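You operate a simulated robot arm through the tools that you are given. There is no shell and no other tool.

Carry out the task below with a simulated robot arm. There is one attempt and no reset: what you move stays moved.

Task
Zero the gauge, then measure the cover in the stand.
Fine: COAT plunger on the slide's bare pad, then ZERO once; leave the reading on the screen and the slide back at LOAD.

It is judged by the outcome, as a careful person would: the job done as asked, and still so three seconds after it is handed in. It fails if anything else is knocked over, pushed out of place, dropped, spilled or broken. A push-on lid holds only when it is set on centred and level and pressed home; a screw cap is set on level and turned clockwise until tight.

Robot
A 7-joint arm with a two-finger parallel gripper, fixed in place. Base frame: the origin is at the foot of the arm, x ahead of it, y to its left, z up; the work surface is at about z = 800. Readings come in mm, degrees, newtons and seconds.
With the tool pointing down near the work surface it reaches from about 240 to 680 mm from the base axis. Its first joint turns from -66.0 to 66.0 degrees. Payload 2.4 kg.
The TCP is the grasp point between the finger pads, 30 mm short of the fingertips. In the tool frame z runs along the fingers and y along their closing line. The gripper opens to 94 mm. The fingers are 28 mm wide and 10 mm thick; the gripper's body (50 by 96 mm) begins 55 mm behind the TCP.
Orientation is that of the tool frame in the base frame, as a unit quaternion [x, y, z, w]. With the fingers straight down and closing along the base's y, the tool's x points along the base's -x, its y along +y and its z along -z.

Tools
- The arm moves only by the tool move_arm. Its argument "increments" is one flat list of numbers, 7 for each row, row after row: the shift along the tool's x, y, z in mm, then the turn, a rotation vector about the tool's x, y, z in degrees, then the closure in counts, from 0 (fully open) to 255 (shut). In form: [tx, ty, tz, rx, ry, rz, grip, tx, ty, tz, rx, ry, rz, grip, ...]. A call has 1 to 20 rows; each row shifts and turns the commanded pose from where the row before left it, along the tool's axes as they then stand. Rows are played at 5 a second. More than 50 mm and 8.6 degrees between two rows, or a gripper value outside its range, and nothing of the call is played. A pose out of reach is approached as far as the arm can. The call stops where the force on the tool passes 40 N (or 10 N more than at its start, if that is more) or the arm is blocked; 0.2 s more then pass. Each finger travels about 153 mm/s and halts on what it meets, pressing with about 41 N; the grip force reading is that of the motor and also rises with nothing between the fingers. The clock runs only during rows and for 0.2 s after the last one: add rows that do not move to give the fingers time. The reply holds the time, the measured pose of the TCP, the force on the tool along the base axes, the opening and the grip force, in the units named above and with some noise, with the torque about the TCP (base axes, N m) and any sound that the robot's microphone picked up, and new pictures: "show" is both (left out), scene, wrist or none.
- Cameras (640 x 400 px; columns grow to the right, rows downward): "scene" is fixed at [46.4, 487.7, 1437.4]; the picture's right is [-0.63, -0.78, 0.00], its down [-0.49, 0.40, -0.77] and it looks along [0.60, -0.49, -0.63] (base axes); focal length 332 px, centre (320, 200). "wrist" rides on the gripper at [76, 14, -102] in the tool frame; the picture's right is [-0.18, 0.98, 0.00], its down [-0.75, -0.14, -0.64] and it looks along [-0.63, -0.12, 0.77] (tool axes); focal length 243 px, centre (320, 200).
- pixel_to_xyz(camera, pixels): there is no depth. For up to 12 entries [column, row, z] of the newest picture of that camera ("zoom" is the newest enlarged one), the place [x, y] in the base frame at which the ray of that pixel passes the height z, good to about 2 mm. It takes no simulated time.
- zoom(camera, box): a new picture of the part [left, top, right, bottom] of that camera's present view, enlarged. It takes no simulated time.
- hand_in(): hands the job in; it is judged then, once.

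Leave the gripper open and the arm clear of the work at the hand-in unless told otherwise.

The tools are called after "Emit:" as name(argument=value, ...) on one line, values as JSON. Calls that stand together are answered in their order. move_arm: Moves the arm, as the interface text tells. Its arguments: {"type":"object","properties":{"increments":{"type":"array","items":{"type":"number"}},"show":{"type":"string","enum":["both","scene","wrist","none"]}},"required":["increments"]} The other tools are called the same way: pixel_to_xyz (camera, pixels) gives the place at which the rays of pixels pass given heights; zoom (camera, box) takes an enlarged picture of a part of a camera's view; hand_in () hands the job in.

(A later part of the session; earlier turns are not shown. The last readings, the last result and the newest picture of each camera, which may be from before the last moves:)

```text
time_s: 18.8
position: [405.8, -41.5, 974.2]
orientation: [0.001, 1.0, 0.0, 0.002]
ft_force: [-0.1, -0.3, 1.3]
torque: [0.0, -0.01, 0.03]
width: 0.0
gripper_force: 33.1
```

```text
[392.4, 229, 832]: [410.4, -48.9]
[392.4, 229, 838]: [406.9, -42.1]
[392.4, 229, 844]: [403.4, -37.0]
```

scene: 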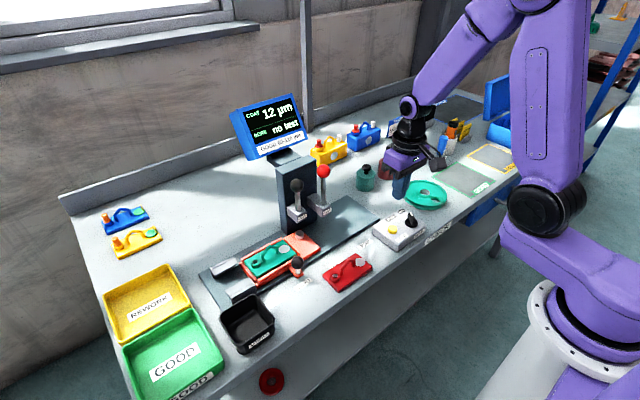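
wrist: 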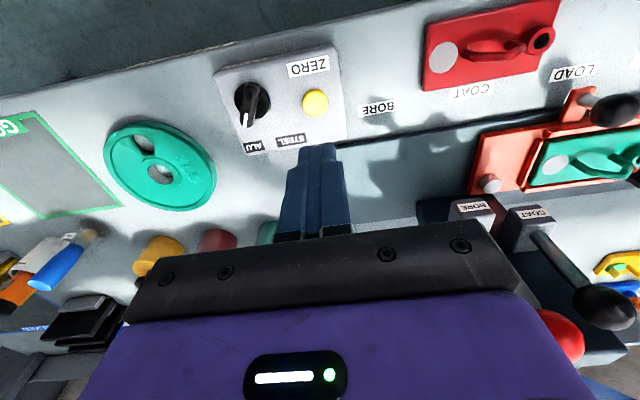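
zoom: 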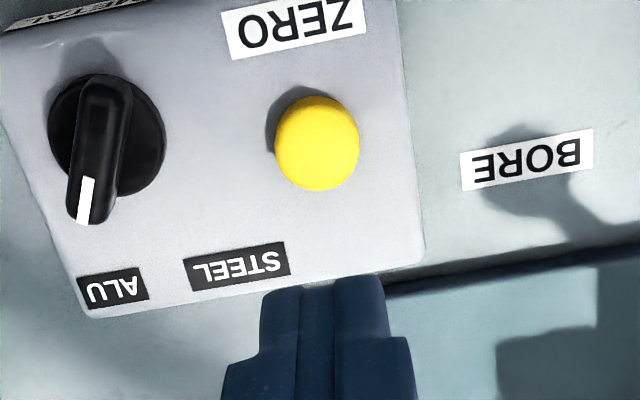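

The button is at ≈(407,-44,837). I'll descend to a few mm above it, then press in small steps.

Emit:
move_arm(increments=[-1, -2.5, 30, 0, 0, 0, 255, 0, 0, 30, 0, 0, 0, 255, 0, 0, 20, 0, 0, 0, 255, 0, 0, 12, 0, 0, 0, 255, 0, 0, 3, 0, 0, 0, 255, 0, 0, 0, 0, 0, 0, 255])

Emit:
zoom(camera="scene", box=[350, 180, 446, 240])

```text
time_s: 20.2
position: [407.4, -42.9, 879.5]
orientation: [0.0, 1.0, 0.0, 0.001]
ft_force: [-0.3, 0.0, 0.6]
torque: [0.03, -0.03, 0.01]
width: 0.1
gripper_force: 33.2
```

scene: 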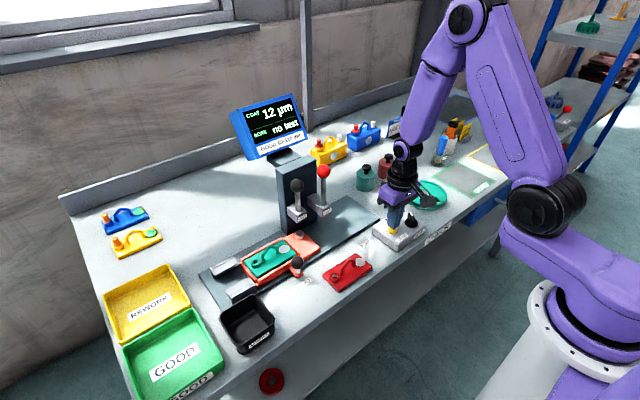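
wrist: 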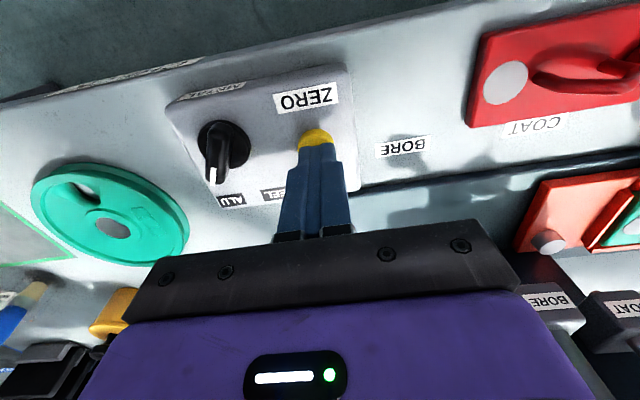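

```text
6.67 times, centred on (398, 210) of scene
```

zoom: 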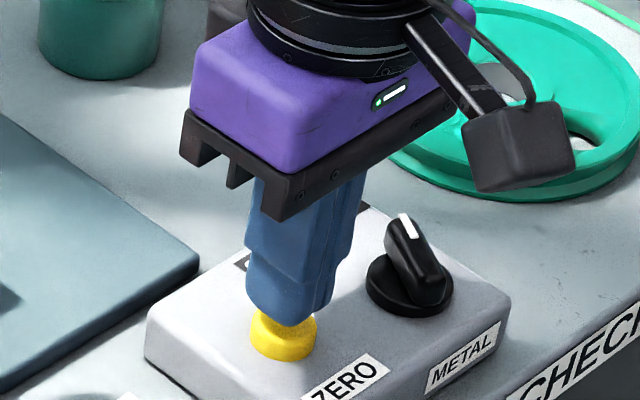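

The tips are about 10 mm above the button and centred. I'll press down steadily.

Emit:
move_arm(increments=[0, 0, 3, 0, 0, 0, 255, 0, 0, 3, 0, 0, 0, 255, 0, 0, 2, 0, 0, 0, 255, 0, 0, 1.5, 0, 0, 0, 255, 0, 0, 1.5, 0, 0, 0, 255, 0, 0, 1, 0, 0, 0, 255], show="scene")

Emit:
zoom(camera="scene", box=[220, 85, 348, 165])

Emit:
zoom(camera="scene", box=[350, 180, 446, 240])

```text
time_s: 21.6
position: [407.5, -44.7, 866.6]
orientation: [0.0, 1.0, 0.0, 0.001]
ft_force: [0.5, 0.7, 1.9]
torque: [0.01, 0.04, 0.0]
width: 0.0
gripper_force: 32.8
heard: click
```

scene: 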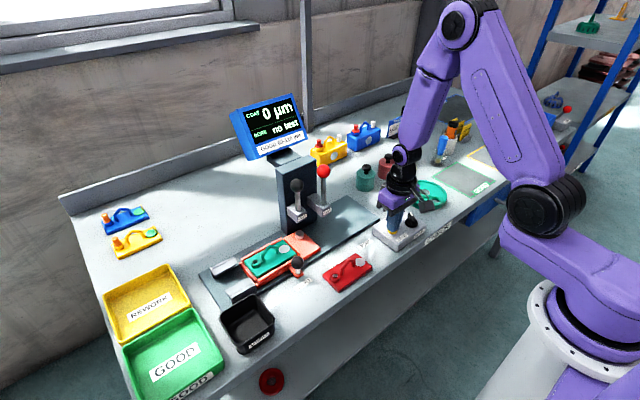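

```text
5.00 times, centred on (284, 125) of scene
```

zoom: 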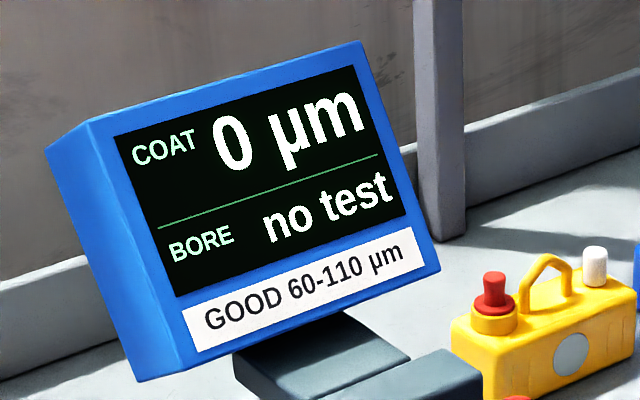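

```text
6.67 times, centred on (398, 210) of scene
```

zoom: 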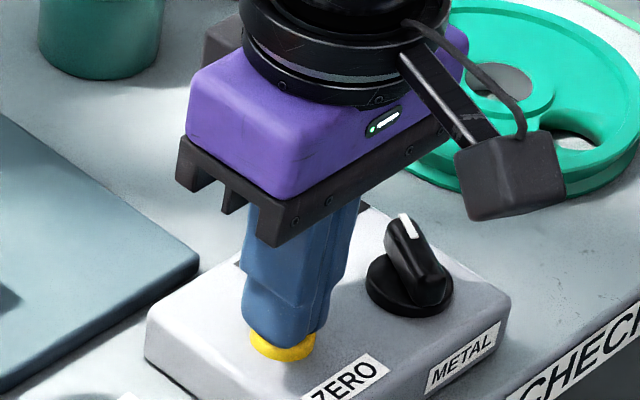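

I heard a click and the screen shows "COAT 0 µm", so the gauge is zeroed. I'll lift straight off and go to above the slide's handle ball at (457,220,856), opening the fingers on the way.

Emit:
move_arm(increments=[0, 0, -10, 0, 0, 0, 255, 0, 0, -35, 0, 0, 0, 255, 0, 0, -35, 0, 0, 0, 255, 0, 0, -35, 0, 0, 0, 255, -8.2, 44, 0, 0, 0, 0, 200, -8.2, 44, 0, 0, 0, 0, 150, -8.2, 44, 0, 0, 0, 0, 80, -8.2, 44, 0, 0, 0, 0, 60, -8.2, 44, 0, 0, 0, 0, 60, -8.2, 45, 0, 0, 0, 0, 60, 0, 0, 0, 0, 0, 0, 60])

Emit:
zoom(camera="scene", box=[220, 85, 348, 165])

Emit:
zoom(camera="wrist", box=[220, 30, 412, 210])

```text
time_s: 24.0
position: [457.2, 223.4, 981.9]
orientation: [0.0, 1.0, 0.0, 0.002]
ft_force: [-0.8, -0.6, 0.3]
torque: [-0.01, -0.02, -0.03]
width: 71.8
gripper_force: 0.0
```

scene: 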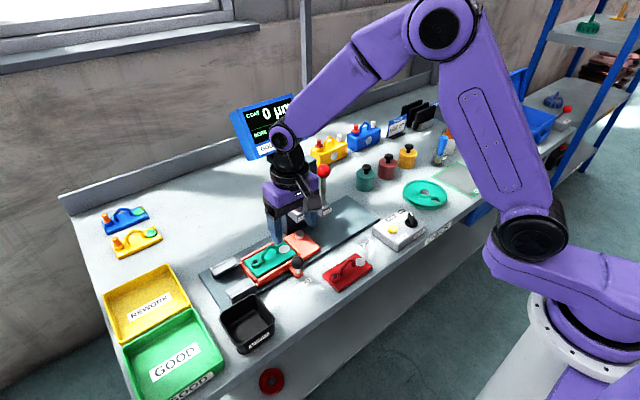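
wrist: 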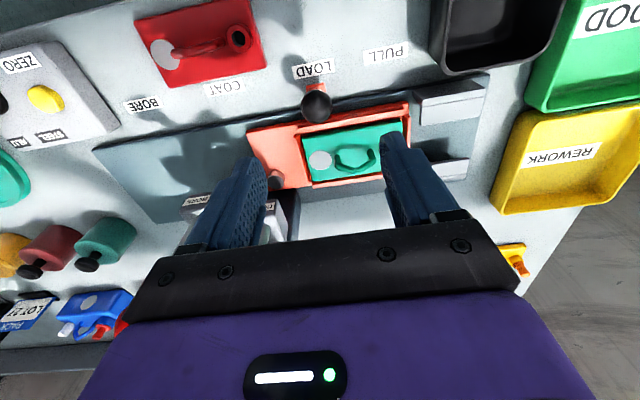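

```text
5.00 times, centred on (284, 125) of scene
```

zoom: 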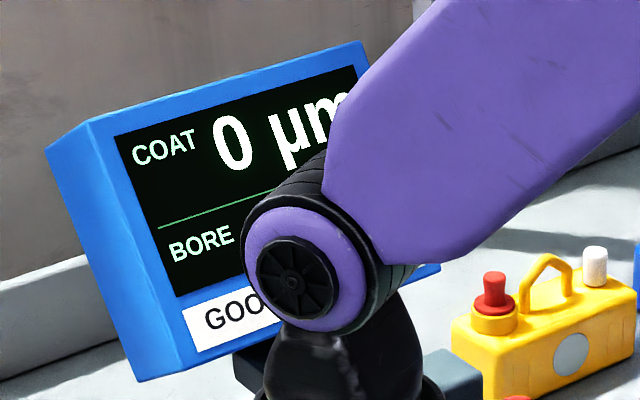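

```text
2.22 times, centred on (316, 120) of wrist
```

zoom: 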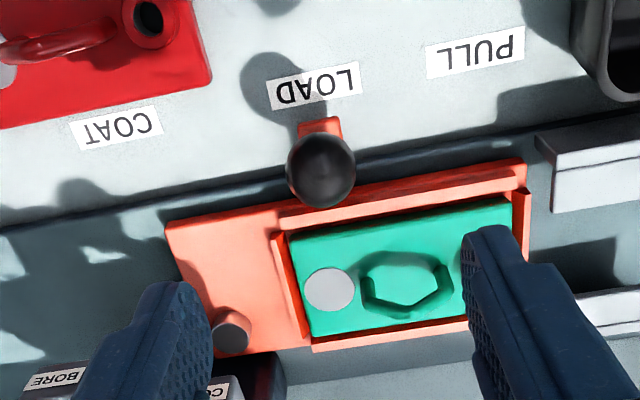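

I'll refine the ball and label positions from this view: ball at (316.5,106.5), LOAD label at (314,69.5), COAT label at (224,87).

Emit:
pixel_to_xyz(camera="wrist", pixels=[[316.5, 106.5, 852], [316.5, 106.5, 858], [314.3, 69.6, 800], [223.8, 87.1, 800], [385.3, 53.4, 800], [320.4, 160.4, 838], [276.4, 178.5, 838]])

```text
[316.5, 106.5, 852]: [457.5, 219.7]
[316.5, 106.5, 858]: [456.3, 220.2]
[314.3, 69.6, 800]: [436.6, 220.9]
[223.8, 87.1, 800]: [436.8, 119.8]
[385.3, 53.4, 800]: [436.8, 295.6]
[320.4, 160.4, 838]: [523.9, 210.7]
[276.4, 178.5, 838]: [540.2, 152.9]
```

The ball is at (457,220,855). I'll centre on it and descend with the fingers on either side in y.

Emit:
move_arm(increments=[0.3, -3.3, 30, 0, 0, 0, 60, 0, 0, 35, 0, 0, 0, 60, 0, 0, 25, 0, 0, 0, 60, 0, 0, 15, 0, 0, 0, 60, 0, 0, 4, 0, 0, 0, 60, 0, 0, 0, 0, 0, 0, 60])

Emit:
zoom(camera="scene", box=[240, 200, 368, 300])

```text
time_s: 25.4
position: [456.1, 216.0, 871.5]
orientation: [0.0, 1.0, 0.0, 0.001]
ft_force: [0.4, 0.4, -1.1]
torque: [0.02, 0.02, 0.0]
width: 71.8
gripper_force: 0.1
```

scene: 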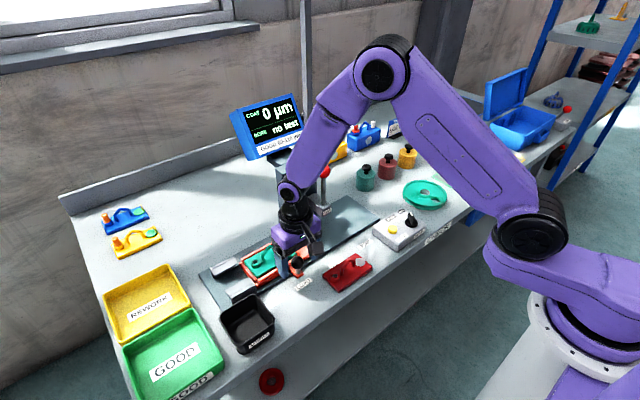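
wrist: 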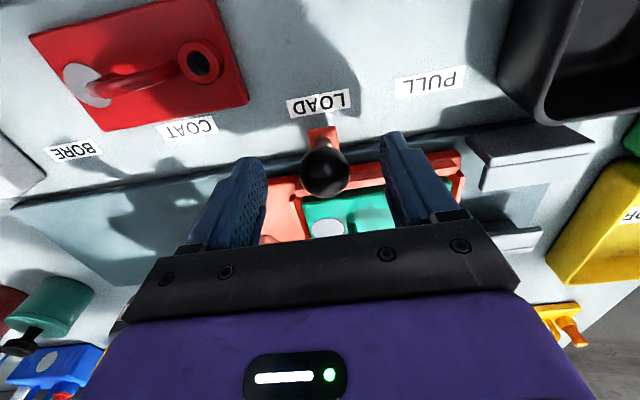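

```text
4.00 times, centred on (304, 250) of scene
```

zoom: 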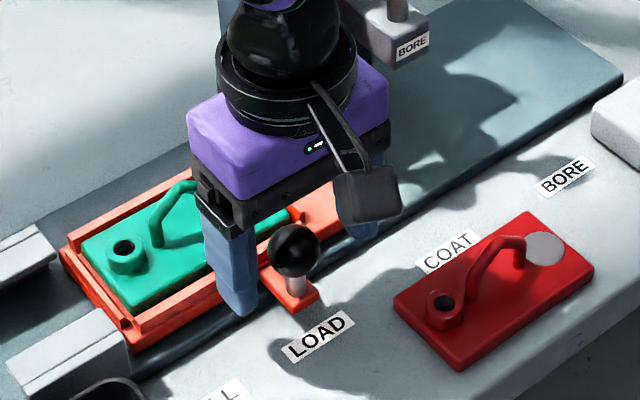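

The ball is between the fingers. I'll close on it.

Emit:
move_arm(increments=[0, 0, 0, 0, 0, 0, 140, 0, 0, 0, 0, 0, 0, 255, 0, 0, 0, 0, 0, 0, 255, 0, 0, 0, 0, 0, 0, 255])

```text
time_s: 26.4
position: [456.0, 218.4, 872.2]
orientation: [-0.001, 1.0, 0.0, 0.001]
ft_force: [-0.5, 4.1, -3.5]
torque: [0.13, -0.34, 0.03]
width: 29.2
gripper_force: 45.2
```

scene: 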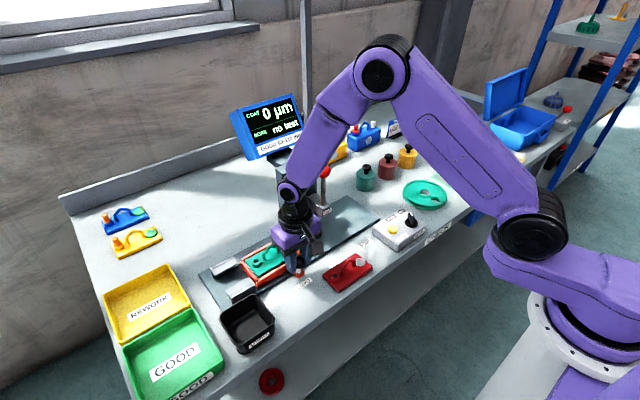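
wrist: 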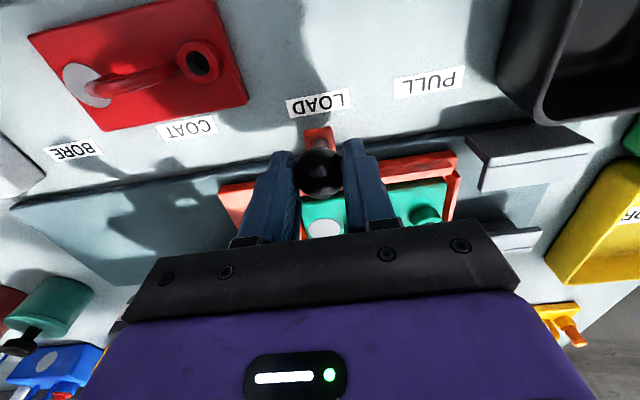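

Held, with a width of 29.2 mm. I'll slide it 100 mm along -y towards COAT in small steps.

Emit:
move_arm(increments=[0, -4, 0, 0, 0, 0, 255, 0, -8, 0, 0, 0, 0, 255, 0, -8, 0, 0, 0, 0, 255, 0, -10, 0, 0, 0, 0, 255, 0, -10, 0, 0, 0, 0, 255, 0, -10, 0, 0, 0, 0, 255])

```text
time_s: 27.8
position: [456.0, 168.5, 873.2]
orientation: [0.001, 1.0, 0.0, -0.002]
ft_force: [-2.7, 0.2, -16.9]
torque: [0.05, -0.27, -0.03]
width: 29.2
gripper_force: 44.6
```

scene: 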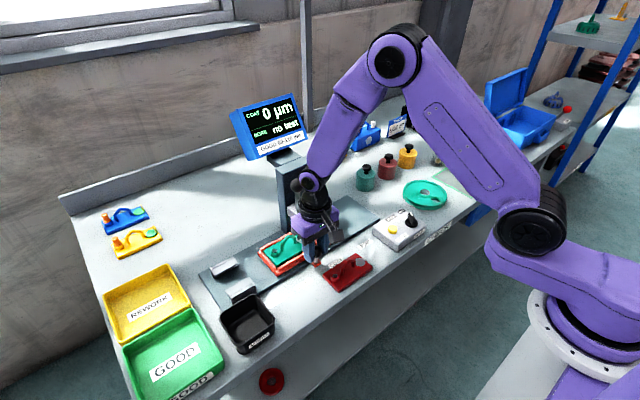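
wrist: 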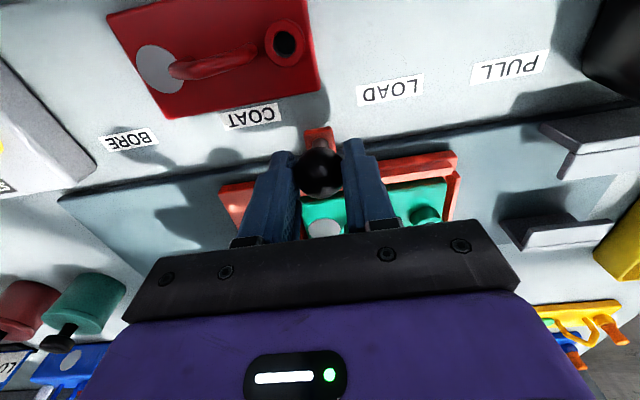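

It slides freely, but there's about 17 N vertical load because I'm pulling it slightly upward. I'll drop 1 mm and continue.

Emit:
move_arm(increments=[0, 0, 1, 0, 0, 0, 255, 0, -10, 0, 0, 0, 0, 255, 0, -10, 0.2, 0, 0, 0, 255, 0, -10, 0, 0, 0, 0, 255, 0, -10, 0, 0, 0, 0, 255])

```text
time_s: 29.0
position: [456.4, 127.2, 872.1]
orientation: [0.001, 1.0, 0.0, 0.001]
ft_force: [-11.9, -1.6, 38.5]
torque: [-0.03, 0.37, 0.0]
width: 29.3
gripper_force: 44.8
```

scene: 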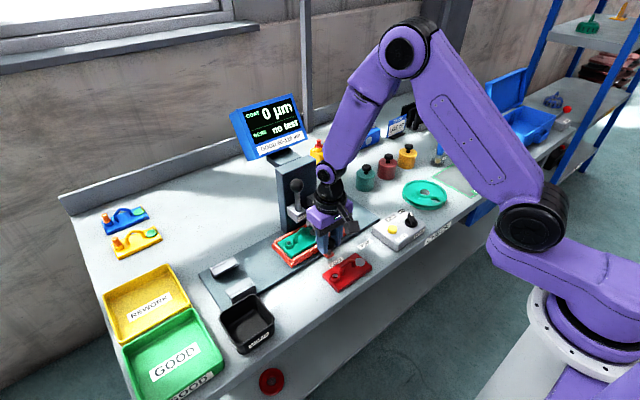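
wrist: 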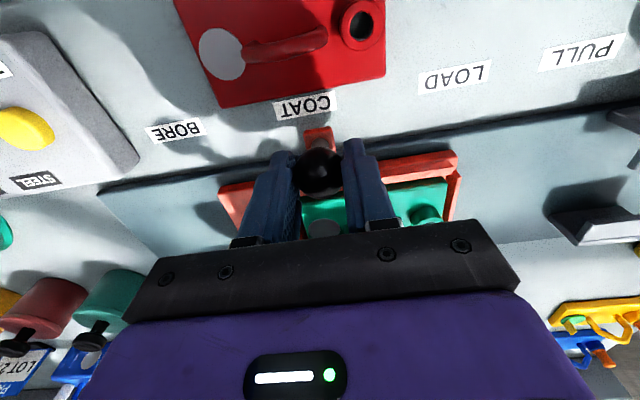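

I over-corrected and now push down with 38 N. I'll ease up 0.8 mm and go the last bit.

Emit:
move_arm(increments=[0, 0, -0.8, 0, 0, 0, 255, 0, -3, 0, 0, 0, 0, 255, 0, -3, 0, 0, 0, 0, 255, 0, -3, 0, 0, 0, 0, 255])

Emit:
zoom(camera="wrist", box=[220, 60, 412, 180])

Emit:
zoom(camera="scene", box=[250, 170, 346, 290])

```text
time_s: 30.0
position: [456.4, 119.6, 871.9]
orientation: [0.0, 1.0, 0.001, 0.001]
ft_force: [3.1, 2.4, 9.3]
torque: [0.06, 0.3, -0.22]
width: 29.3
gripper_force: 44.7
```

scene: 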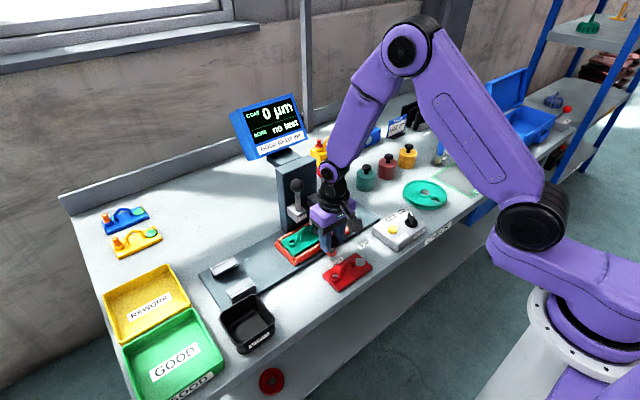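
wrist: 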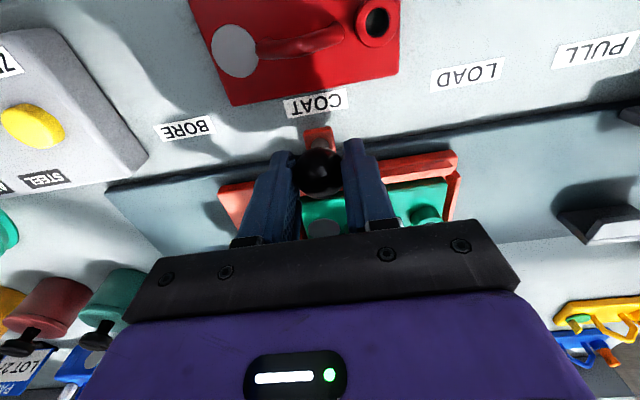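

```text
3.33 times, centred on (316, 120) of wrist
```

zoom: 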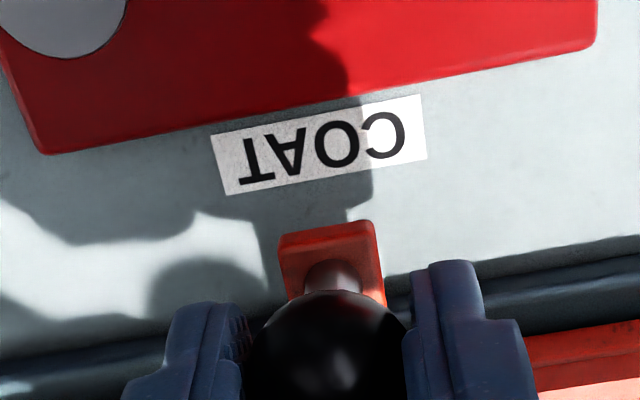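

```text
3.33 times, centred on (298, 230) of scene
```

zoom: 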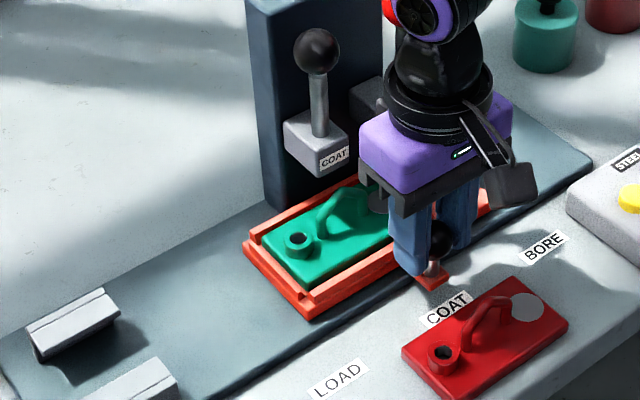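

The handle sits at COAT, y≈119.6 against the label's 119.8. I'll release, rise straight up and check the slide position.

Emit:
move_arm(increments=[0, 0, 0, 0, 0, 0, 160, 0, 0, 0, 0, 0, 0, 60, 0, 0, 0, 0, 0, 0, 60, 0, 0, -15, 0, 0, 0, 60, 0, 0, -30, 0, 0, 0, 60, 0, 0, -40, 0, 0, 0, 60, 0, 0, -40, 0, 0, 0, 60, 0, 0, -40, 0, 0, 0, 120, 0, 0, -40, 0, 0, 0, 255, 0, 0, 0, 0, 0, 0, 255, 0, 0, 0, 0, 0, 0, 255])

Emit:
zoom(camera="wrist", box=[240, 60, 432, 180])

Emit:
zoom(camera="scene", box=[250, 170, 346, 290])

```text
time_s: 32.4
position: [456.2, 117.6, 1077.7]
orientation: [0.0, 1.0, 0.0, 0.001]
ft_force: [-0.2, 0.2, -0.1]
torque: [0.01, 0.02, 0.0]
width: 0.0
gripper_force: 32.9
```

scene: 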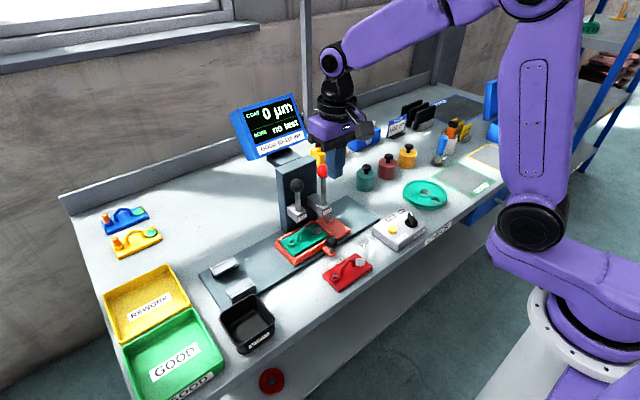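
wrist: 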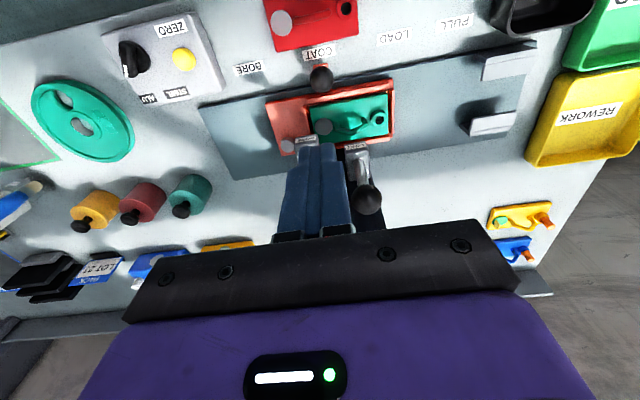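

```text
3.33 times, centred on (336, 120) of wrist
```

zoom: 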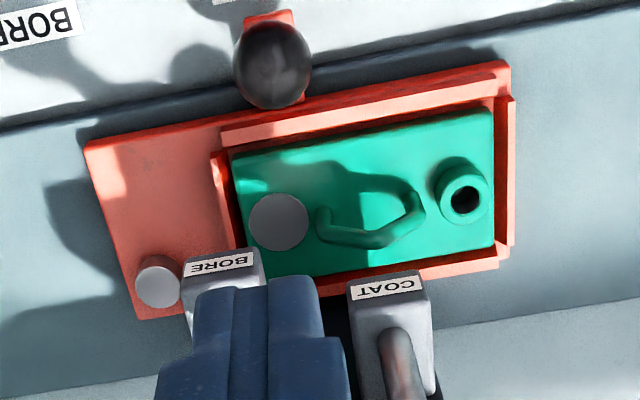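

```text
3.33 times, centred on (298, 230) of scene
```

zoom: 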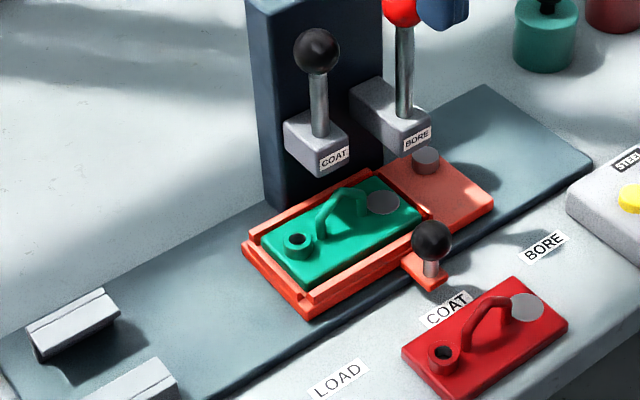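

I'll check where the cover's back edge and its handle lie relative to the plunger axis (544.5,152).

Emit:
pixel_to_xyz(camera="wrist", pixels=[[321.6, 78.9, 855], [379.5, 119.4, 848], [323.4, 126.6, 838], [354, 137.4, 836], [345.9, 133, 860], [388, 133.5, 836], [319, 141.9, 836]])

Emit:
zoom(camera="scene", box=[270, 210, 334, 260])

```text
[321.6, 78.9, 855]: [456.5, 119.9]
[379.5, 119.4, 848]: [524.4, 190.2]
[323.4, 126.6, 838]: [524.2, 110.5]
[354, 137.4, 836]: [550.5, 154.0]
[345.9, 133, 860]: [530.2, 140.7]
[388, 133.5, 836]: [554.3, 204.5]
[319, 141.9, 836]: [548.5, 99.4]
```

```text
8.00 times, centred on (302, 235) of scene
```

zoom: 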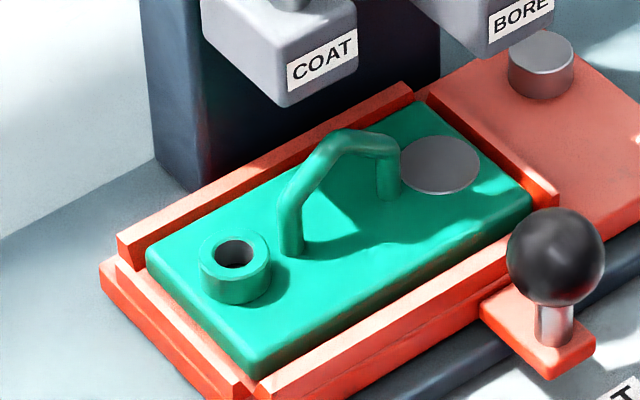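

The handle is at y=119.9, exactly on the COAT mark. The plunger axis (544.5,152) will land on the painted top behind the cover's handle. I'll move over the COAT ball again.

Emit:
move_arm(increments=[0, 34.5, 0, 0, 0, 0, 255, -29, 0, 0, 0, 0, 0, 255, -29, 0, 0, 0, 0, 0, 255, -29.5, 0, 0, 0, 0, 0, 255, 0, 0, 0, 0, 0, 0, 255])

```text
time_s: 33.6
position: [543.8, 152.6, 1076.7]
orientation: [0.0, 1.0, 0.0, 0.001]
ft_force: [0.4, 0.3, 0.1]
torque: [0.02, -0.01, 0.05]
width: 0.0
gripper_force: 33.3
```

scene: 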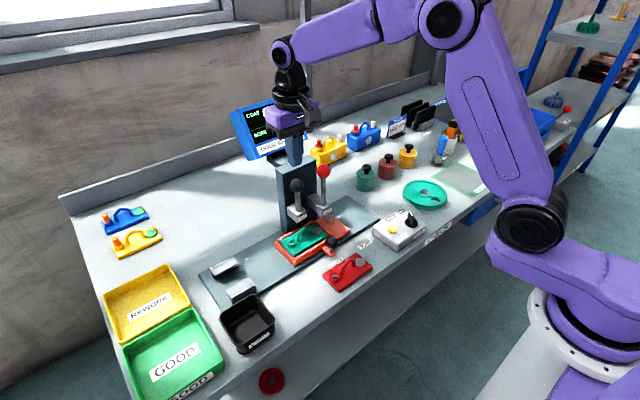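
wrist: 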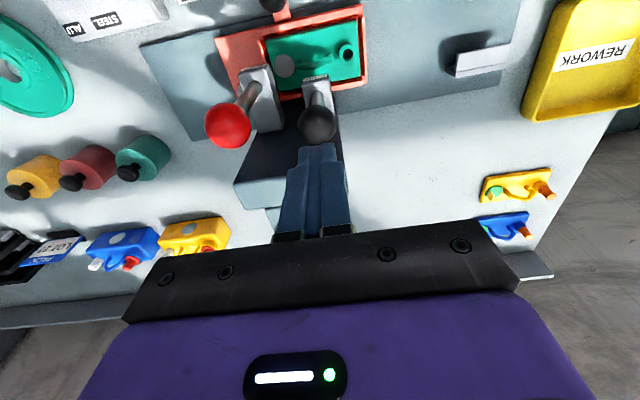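

I'm centred over the ball. I'll press down, quickly to contact and then slower.

Emit:
move_arm(increments=[0, 0, 20, 0, 0, 0, 255, 0, 0, 18, 0, 0, 0, 255, 0, 0, 5, 0, 0, 0, 255, 0, 0, 5, 0, 0, 0, 255, 0, 0, 5, 0, 0, 0, 255, 0, 0, 5, 0, 0, 0, 255, 0, 0, 5, 0, 0, 0, 255, 0, 0, 5, 0, 0, 0, 255, 0, 0, 5, 0, 0, 0, 255])

Emit:
zoom(camera="scene", box=[270, 190, 334, 255])

```text
time_s: 35.6
position: [544.2, 151.4, 1005.0]
orientation: [0.0, 1.0, 0.0, 0.001]
ft_force: [0.3, 0.4, 3.3]
torque: [0.01, -0.03, -0.06]
width: 0.0
gripper_force: 33.0
```

scene: 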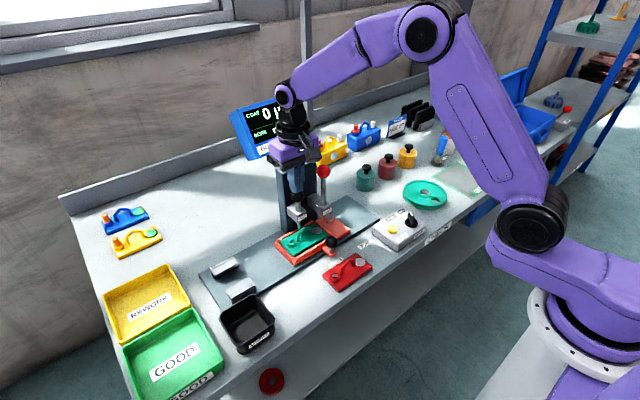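
wrist: 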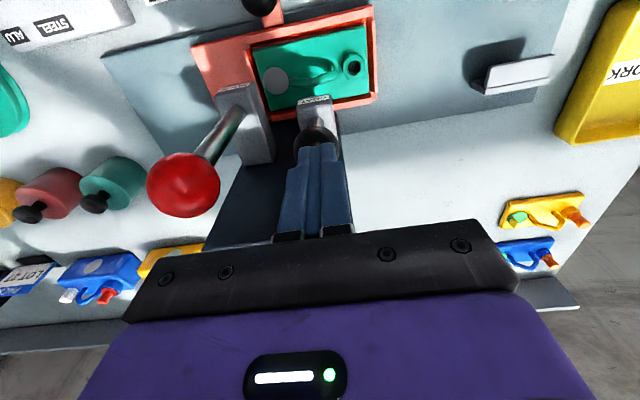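

```text
6.15 times, centred on (302, 222) of scene
```

zoom: 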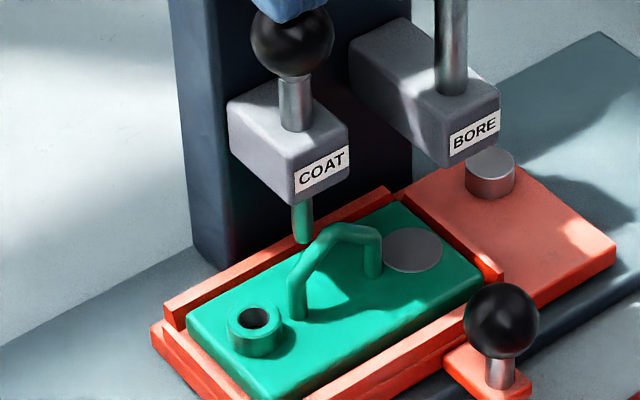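

Rod tip is coming down behind the cover's handle as planned. I'll continue in 2 mm steps.

Emit:
move_arm(increments=[0, 0, 3, 0, 0, 0, 255, 0, 0, 3, 0, 0, 0, 255, 0, 0, 2, 0, 0, 0, 255, 0, 0, 2, 0, 0, 0, 255, 0, 0, 1, 0, 0, 0, 255], show="scene")

Emit:
zoom(camera="scene", box=[270, 190, 334, 255])

Emit:
zoom(camera="scene", box=[220, 85, 348, 165])

```text
time_s: 36.8
position: [544.1, 153.0, 993.4]
orientation: [0.0, 1.0, 0.0, 0.001]
ft_force: [1.5, -0.6, 4.6]
torque: [-0.06, -0.06, 0.01]
width: 0.0
gripper_force: 33.6
```

scene: 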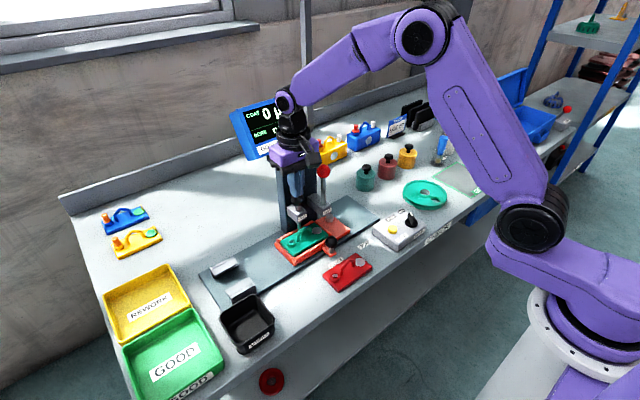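

```text
6.15 times, centred on (302, 222) of scene
```

zoom: 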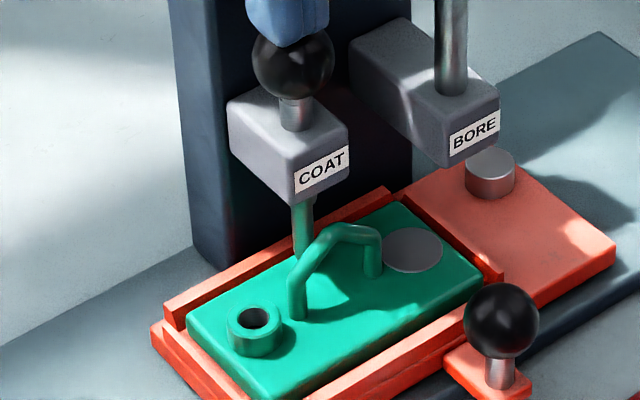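

```text
5.00 times, centred on (284, 125) of scene
```

zoom: 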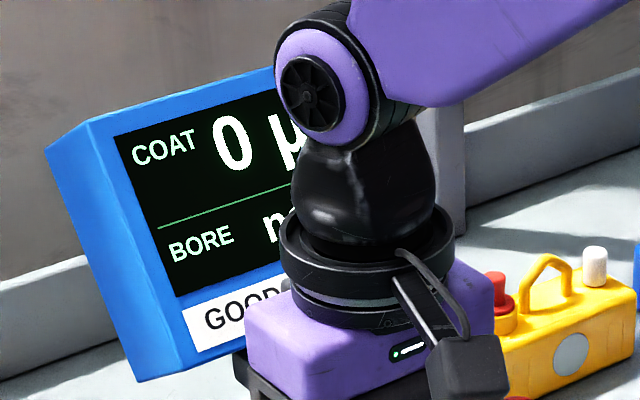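

Not in contact yet; the screen still shows 0. I'll continue in 1 mm steps.

Emit:
move_arm(increments=[0, 0, 1, 0, 0, 0, 255, 0, 0, 1, 0, 0, 0, 255, 0, 0, 1, 0, 0, 0, 255, 0, 0, 1, 0, 0, 0, 255], show="scene")

Emit:
zoom(camera="scene", box=[220, 85, 348, 165])

```text
time_s: 37.8
position: [544.3, 153.9, 989.9]
orientation: [0.001, 1.0, 0.0, 0.001]
ft_force: [-2.0, -3.5, 9.0]
torque: [-0.14, 0.09, -0.02]
width: 0.0
gripper_force: 33.1
```

scene: 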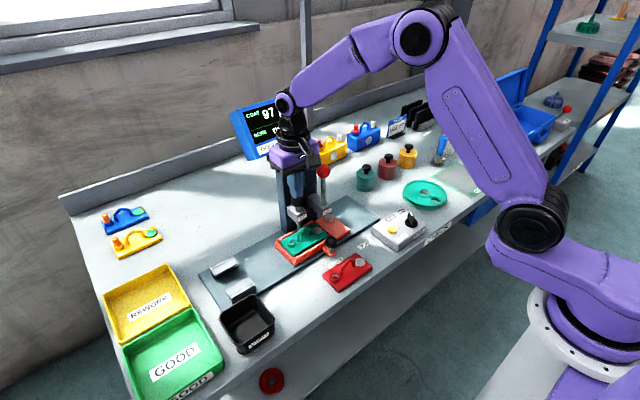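

```text
5.00 times, centred on (284, 125) of scene
```

zoom: 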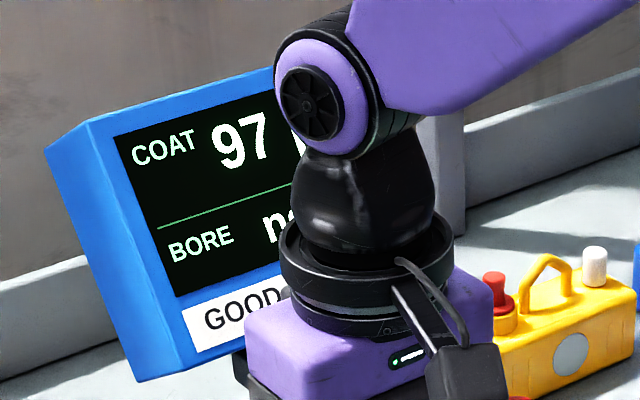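

The screen shows "COAT 97" with the plunger seated on the paint. I'll hold briefly, then rise straight up and let the plunger return.

Emit:
move_arm(increments=[0, 0, 0.3, 0, 0, 0, 255, 0, 0, 0, 0, 0, 0, 255, 0, 0, 0, 0, 0, 0, 255, 0, 0, -5, 0, 0, 0, 255, 0, 0, -8, 0, 0, 0, 255, 0, 0, -12, 0, 0, 0, 255, 0, 0, -15, 0, 0, 0, 255, 0, 0, -20, 0, 0, 0, 255, 0, 0, -25, 0, 0, 0, 255, 34, 0, 0, 0, 0, 0, 255, 34, 0, 0, 0, 0, 0, 255, 19.5, -15, 0, 0, 0, 0, 150, 0, -18, 0, 0, 0, 0, 60, 0, 0, 0, 0, 0, 0, 60])

Emit:
zoom(camera="scene", box=[220, 85, 348, 165])

Emit:
zoom(camera="scene", box=[250, 160, 346, 280])

```text
time_s: 40.8
position: [455.3, 121.0, 1073.7]
orientation: [0.001, 1.0, 0.0, 0.001]
ft_force: [-0.4, -0.4, -0.3]
torque: [0.0, 0.02, 0.01]
width: 71.7
gripper_force: 0.0
```

scene: 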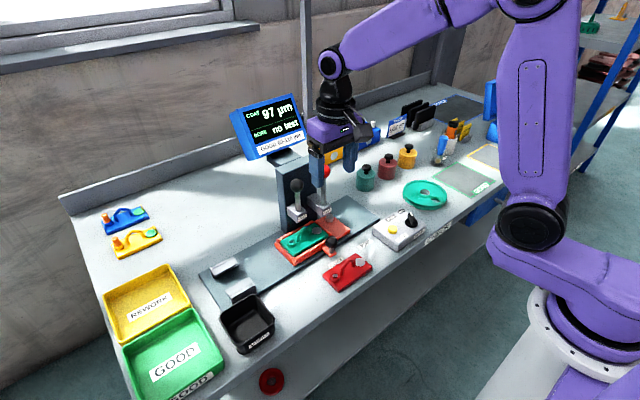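
wrist: 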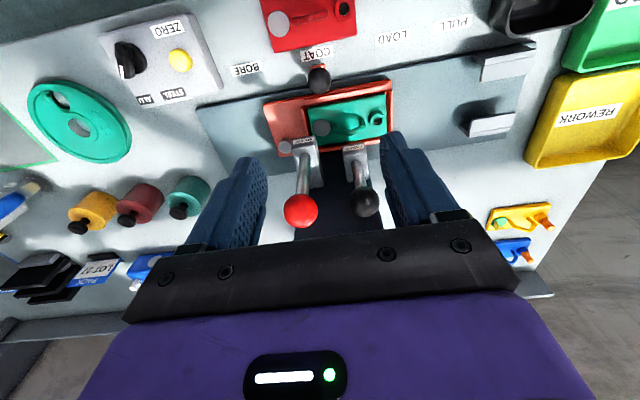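

```text
5.00 times, centred on (284, 125) of scene
```

zoom: 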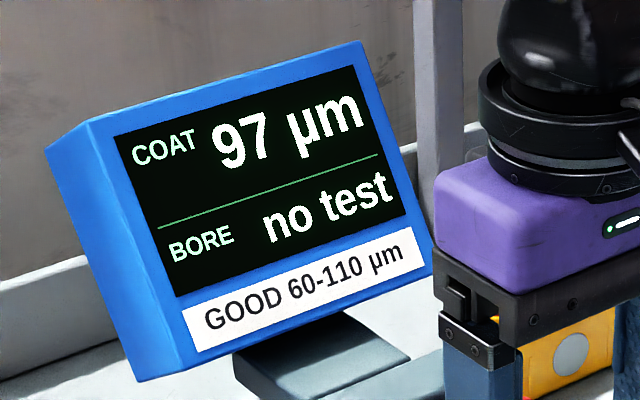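

```text
3.33 times, centred on (298, 220) of scene
```

zoom: 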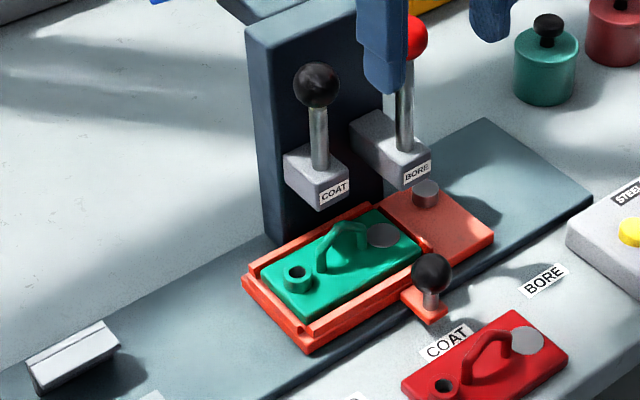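

97 µm is held on the screen and the plunger is back up. I'll now go down over the handle ball at (456.5,120,855) to return the slide to LOAD.

Emit:
move_arm(increments=[-1, -0.8, 40, 0, 0, 0, 60, 0, 0, 45, 0, 0, 0, 60, 0, 0, 45, 0, 0, 0, 60, 0, 0, 35, 0, 0, 0, 60, 0, 0, 20, 0, 0, 0, 60, 0, 0, 12, 0, 0, 0, 60, 0, 0, 4.5, 0, 0, 0, 60, 0, 0, 0, 0, 0, 0, 60])

```text
time_s: 42.6
position: [458.2, 119.7, 872.3]
orientation: [0.001, 1.0, 0.0, 0.001]
ft_force: [0.5, -0.5, -0.2]
torque: [-0.03, -0.01, 0.0]
width: 71.8
gripper_force: 0.1
```

scene: 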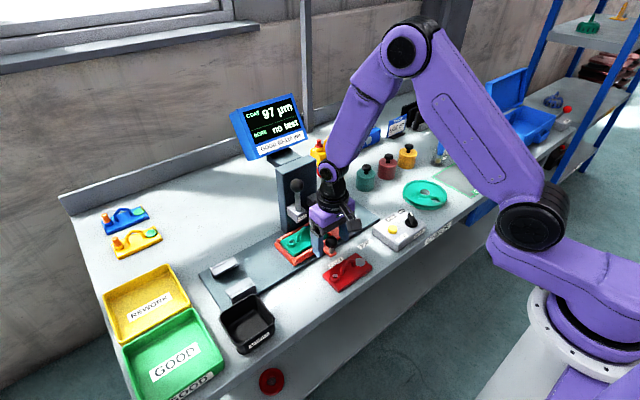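
wrist: 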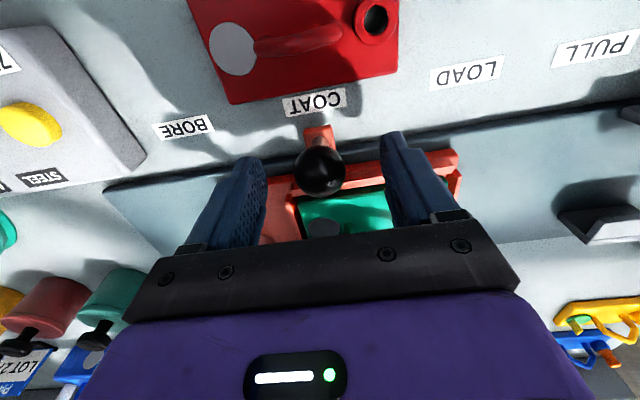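

The ball is centred between the fingers. I'll close and begin the slide back towards LOAD.

Emit:
move_arm(increments=[0, 0, 0, 0, 0, 0, 140, 0, 0, 0, 0, 0, 0, 255, 0, 0, 0, 0, 0, 0, 255, 0, 0, 0, 0, 0, 0, 255, 0, 4, 0, 0, 0, 0, 255, 0, 8, 0, 0, 0, 0, 255, 0, 8, 0, 0, 0, 0, 255], show="wrist")

```text
time_s: 44.2
position: [458.1, 139.9, 871.9]
orientation: [0.001, 1.0, 0.0, 0.001]
ft_force: [8.4, -1.4, -23.1]
torque: [-0.01, -0.3, -0.06]
width: 29.1
gripper_force: 45.3
```

wrist: 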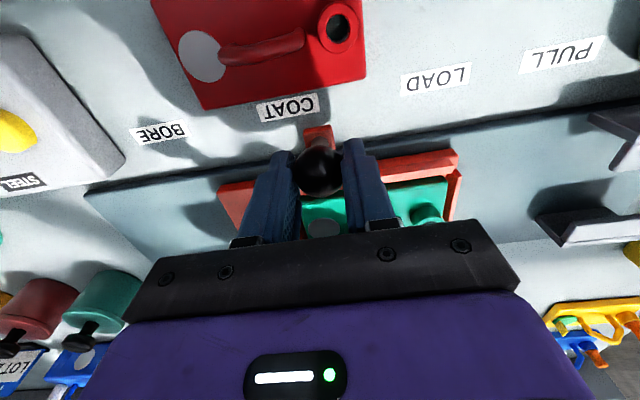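

A -23 N vertical pull is building, so I'll lower 0.5 mm and continue.

Emit:
move_arm(increments=[0, 0, 0.5, 0, 0, 0, 255, 0, 10, 0, 0, 0, 0, 255, 0, 10, 0, 0, 0, 0, 255, 0, 10, 0, 0, 0, 0, 255], show="none")

```text
time_s: 45.2
position: [457.8, 167.9, 872.3]
orientation: [0.0, 1.0, 0.0, 0.0]
ft_force: [12.0, -1.8, -38.6]
torque: [0.02, -0.33, 0.04]
width: 29.3
gripper_force: 45.1
```

Emit:
move_arm(increments=[-0.4, 0, 1.1, 0, 0, 0, 255, 0, 0, 0, 0, 0, 0, 255], show="none")

```text
time_s: 45.8
position: [458.2, 171.2, 872.1]
orientation: [0.0, 1.0, 0.0, 0.0]
ft_force: [0.3, 0.2, -3.3]
torque: [-0.09, 0.77, -0.09]
width: 29.2
gripper_force: 45.2
```

The load is relieved to about 3 N. Continuing towards y=220.

Emit:
move_arm(increments=[0, 10, 0, 0, 0, 0, 255, 0, 10, 0.2, 0, 0, 0, 255, 0, 10, 0.2, 0, 0, 0, 255, 0, 10, 0.2, 0, 0, 0, 255])

Emit:
zoom(camera="wrist", box=[220, 60, 412, 180])

```text
time_s: 46.8
position: [458.6, 211.9, 870.2]
orientation: [0.0, 1.0, 0.001, 0.002]
ft_force: [-9.4, 1.0, 36.8]
torque: [0.01, 0.3, 0.04]
width: 29.2
gripper_force: 44.7
```

scene: 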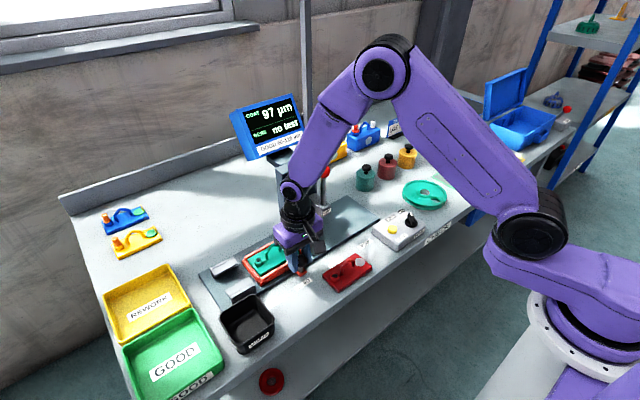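
wrist: 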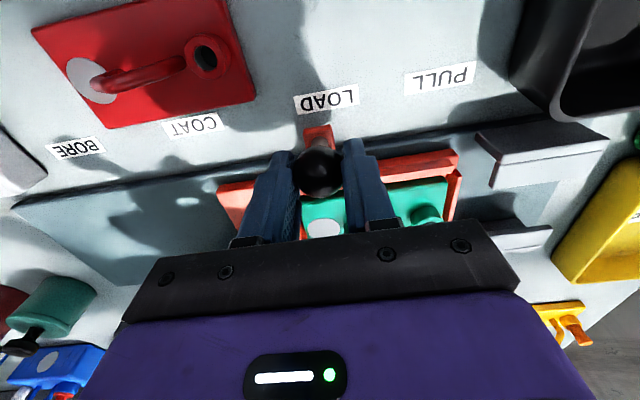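

```text
3.33 times, centred on (316, 120) of wrist
```

zoom: 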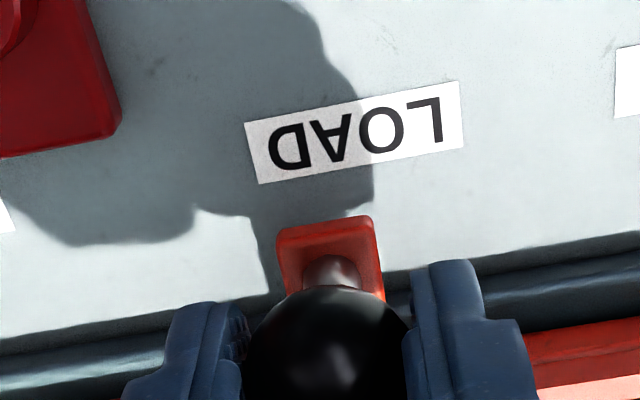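

LOAD label is about 10 mm further on (label at 354 against 319 when aligned). I'll relieve 0.8 mm vertically and finish the move.

Emit:
move_arm(increments=[0, 0, -0.8, 0, 0, 0, 255, 0, 4, 0, 0, 0, 0, 255, 0, 4, 0, 0, 0, 0, 255, 0, 2.2, 0, 0, 0, 0, 255, 0, 0, 0, 0, 0, 0, 255])

Emit:
zoom(camera="wrist", box=[220, 60, 412, 180])

```text
time_s: 48.0
position: [457.7, 221.3, 870.2]
orientation: [0.0, 1.0, 0.001, 0.001]
ft_force: [-3.1, 1.3, 13.5]
torque: [0.03, -0.42, -0.03]
width: 29.2
gripper_force: 45.1
```

scene: 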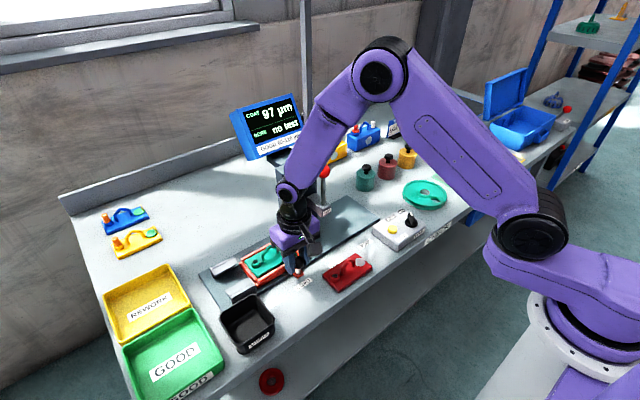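
wrist: 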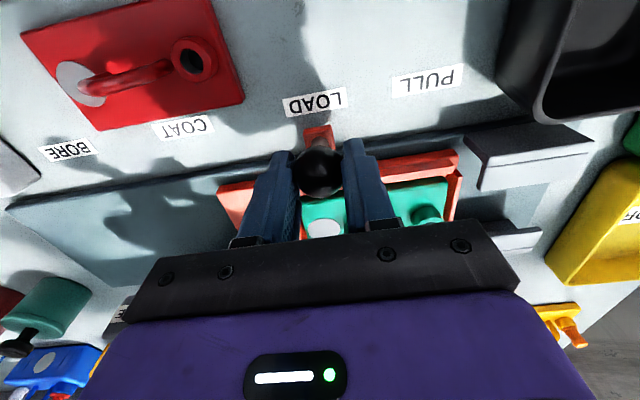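

```text
3.33 times, centred on (316, 120) of wrist
```

zoom: 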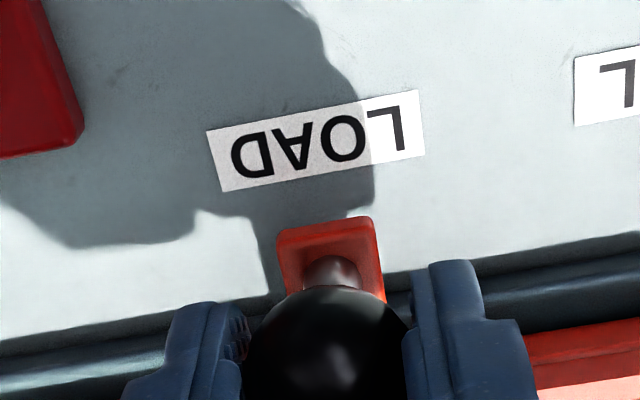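

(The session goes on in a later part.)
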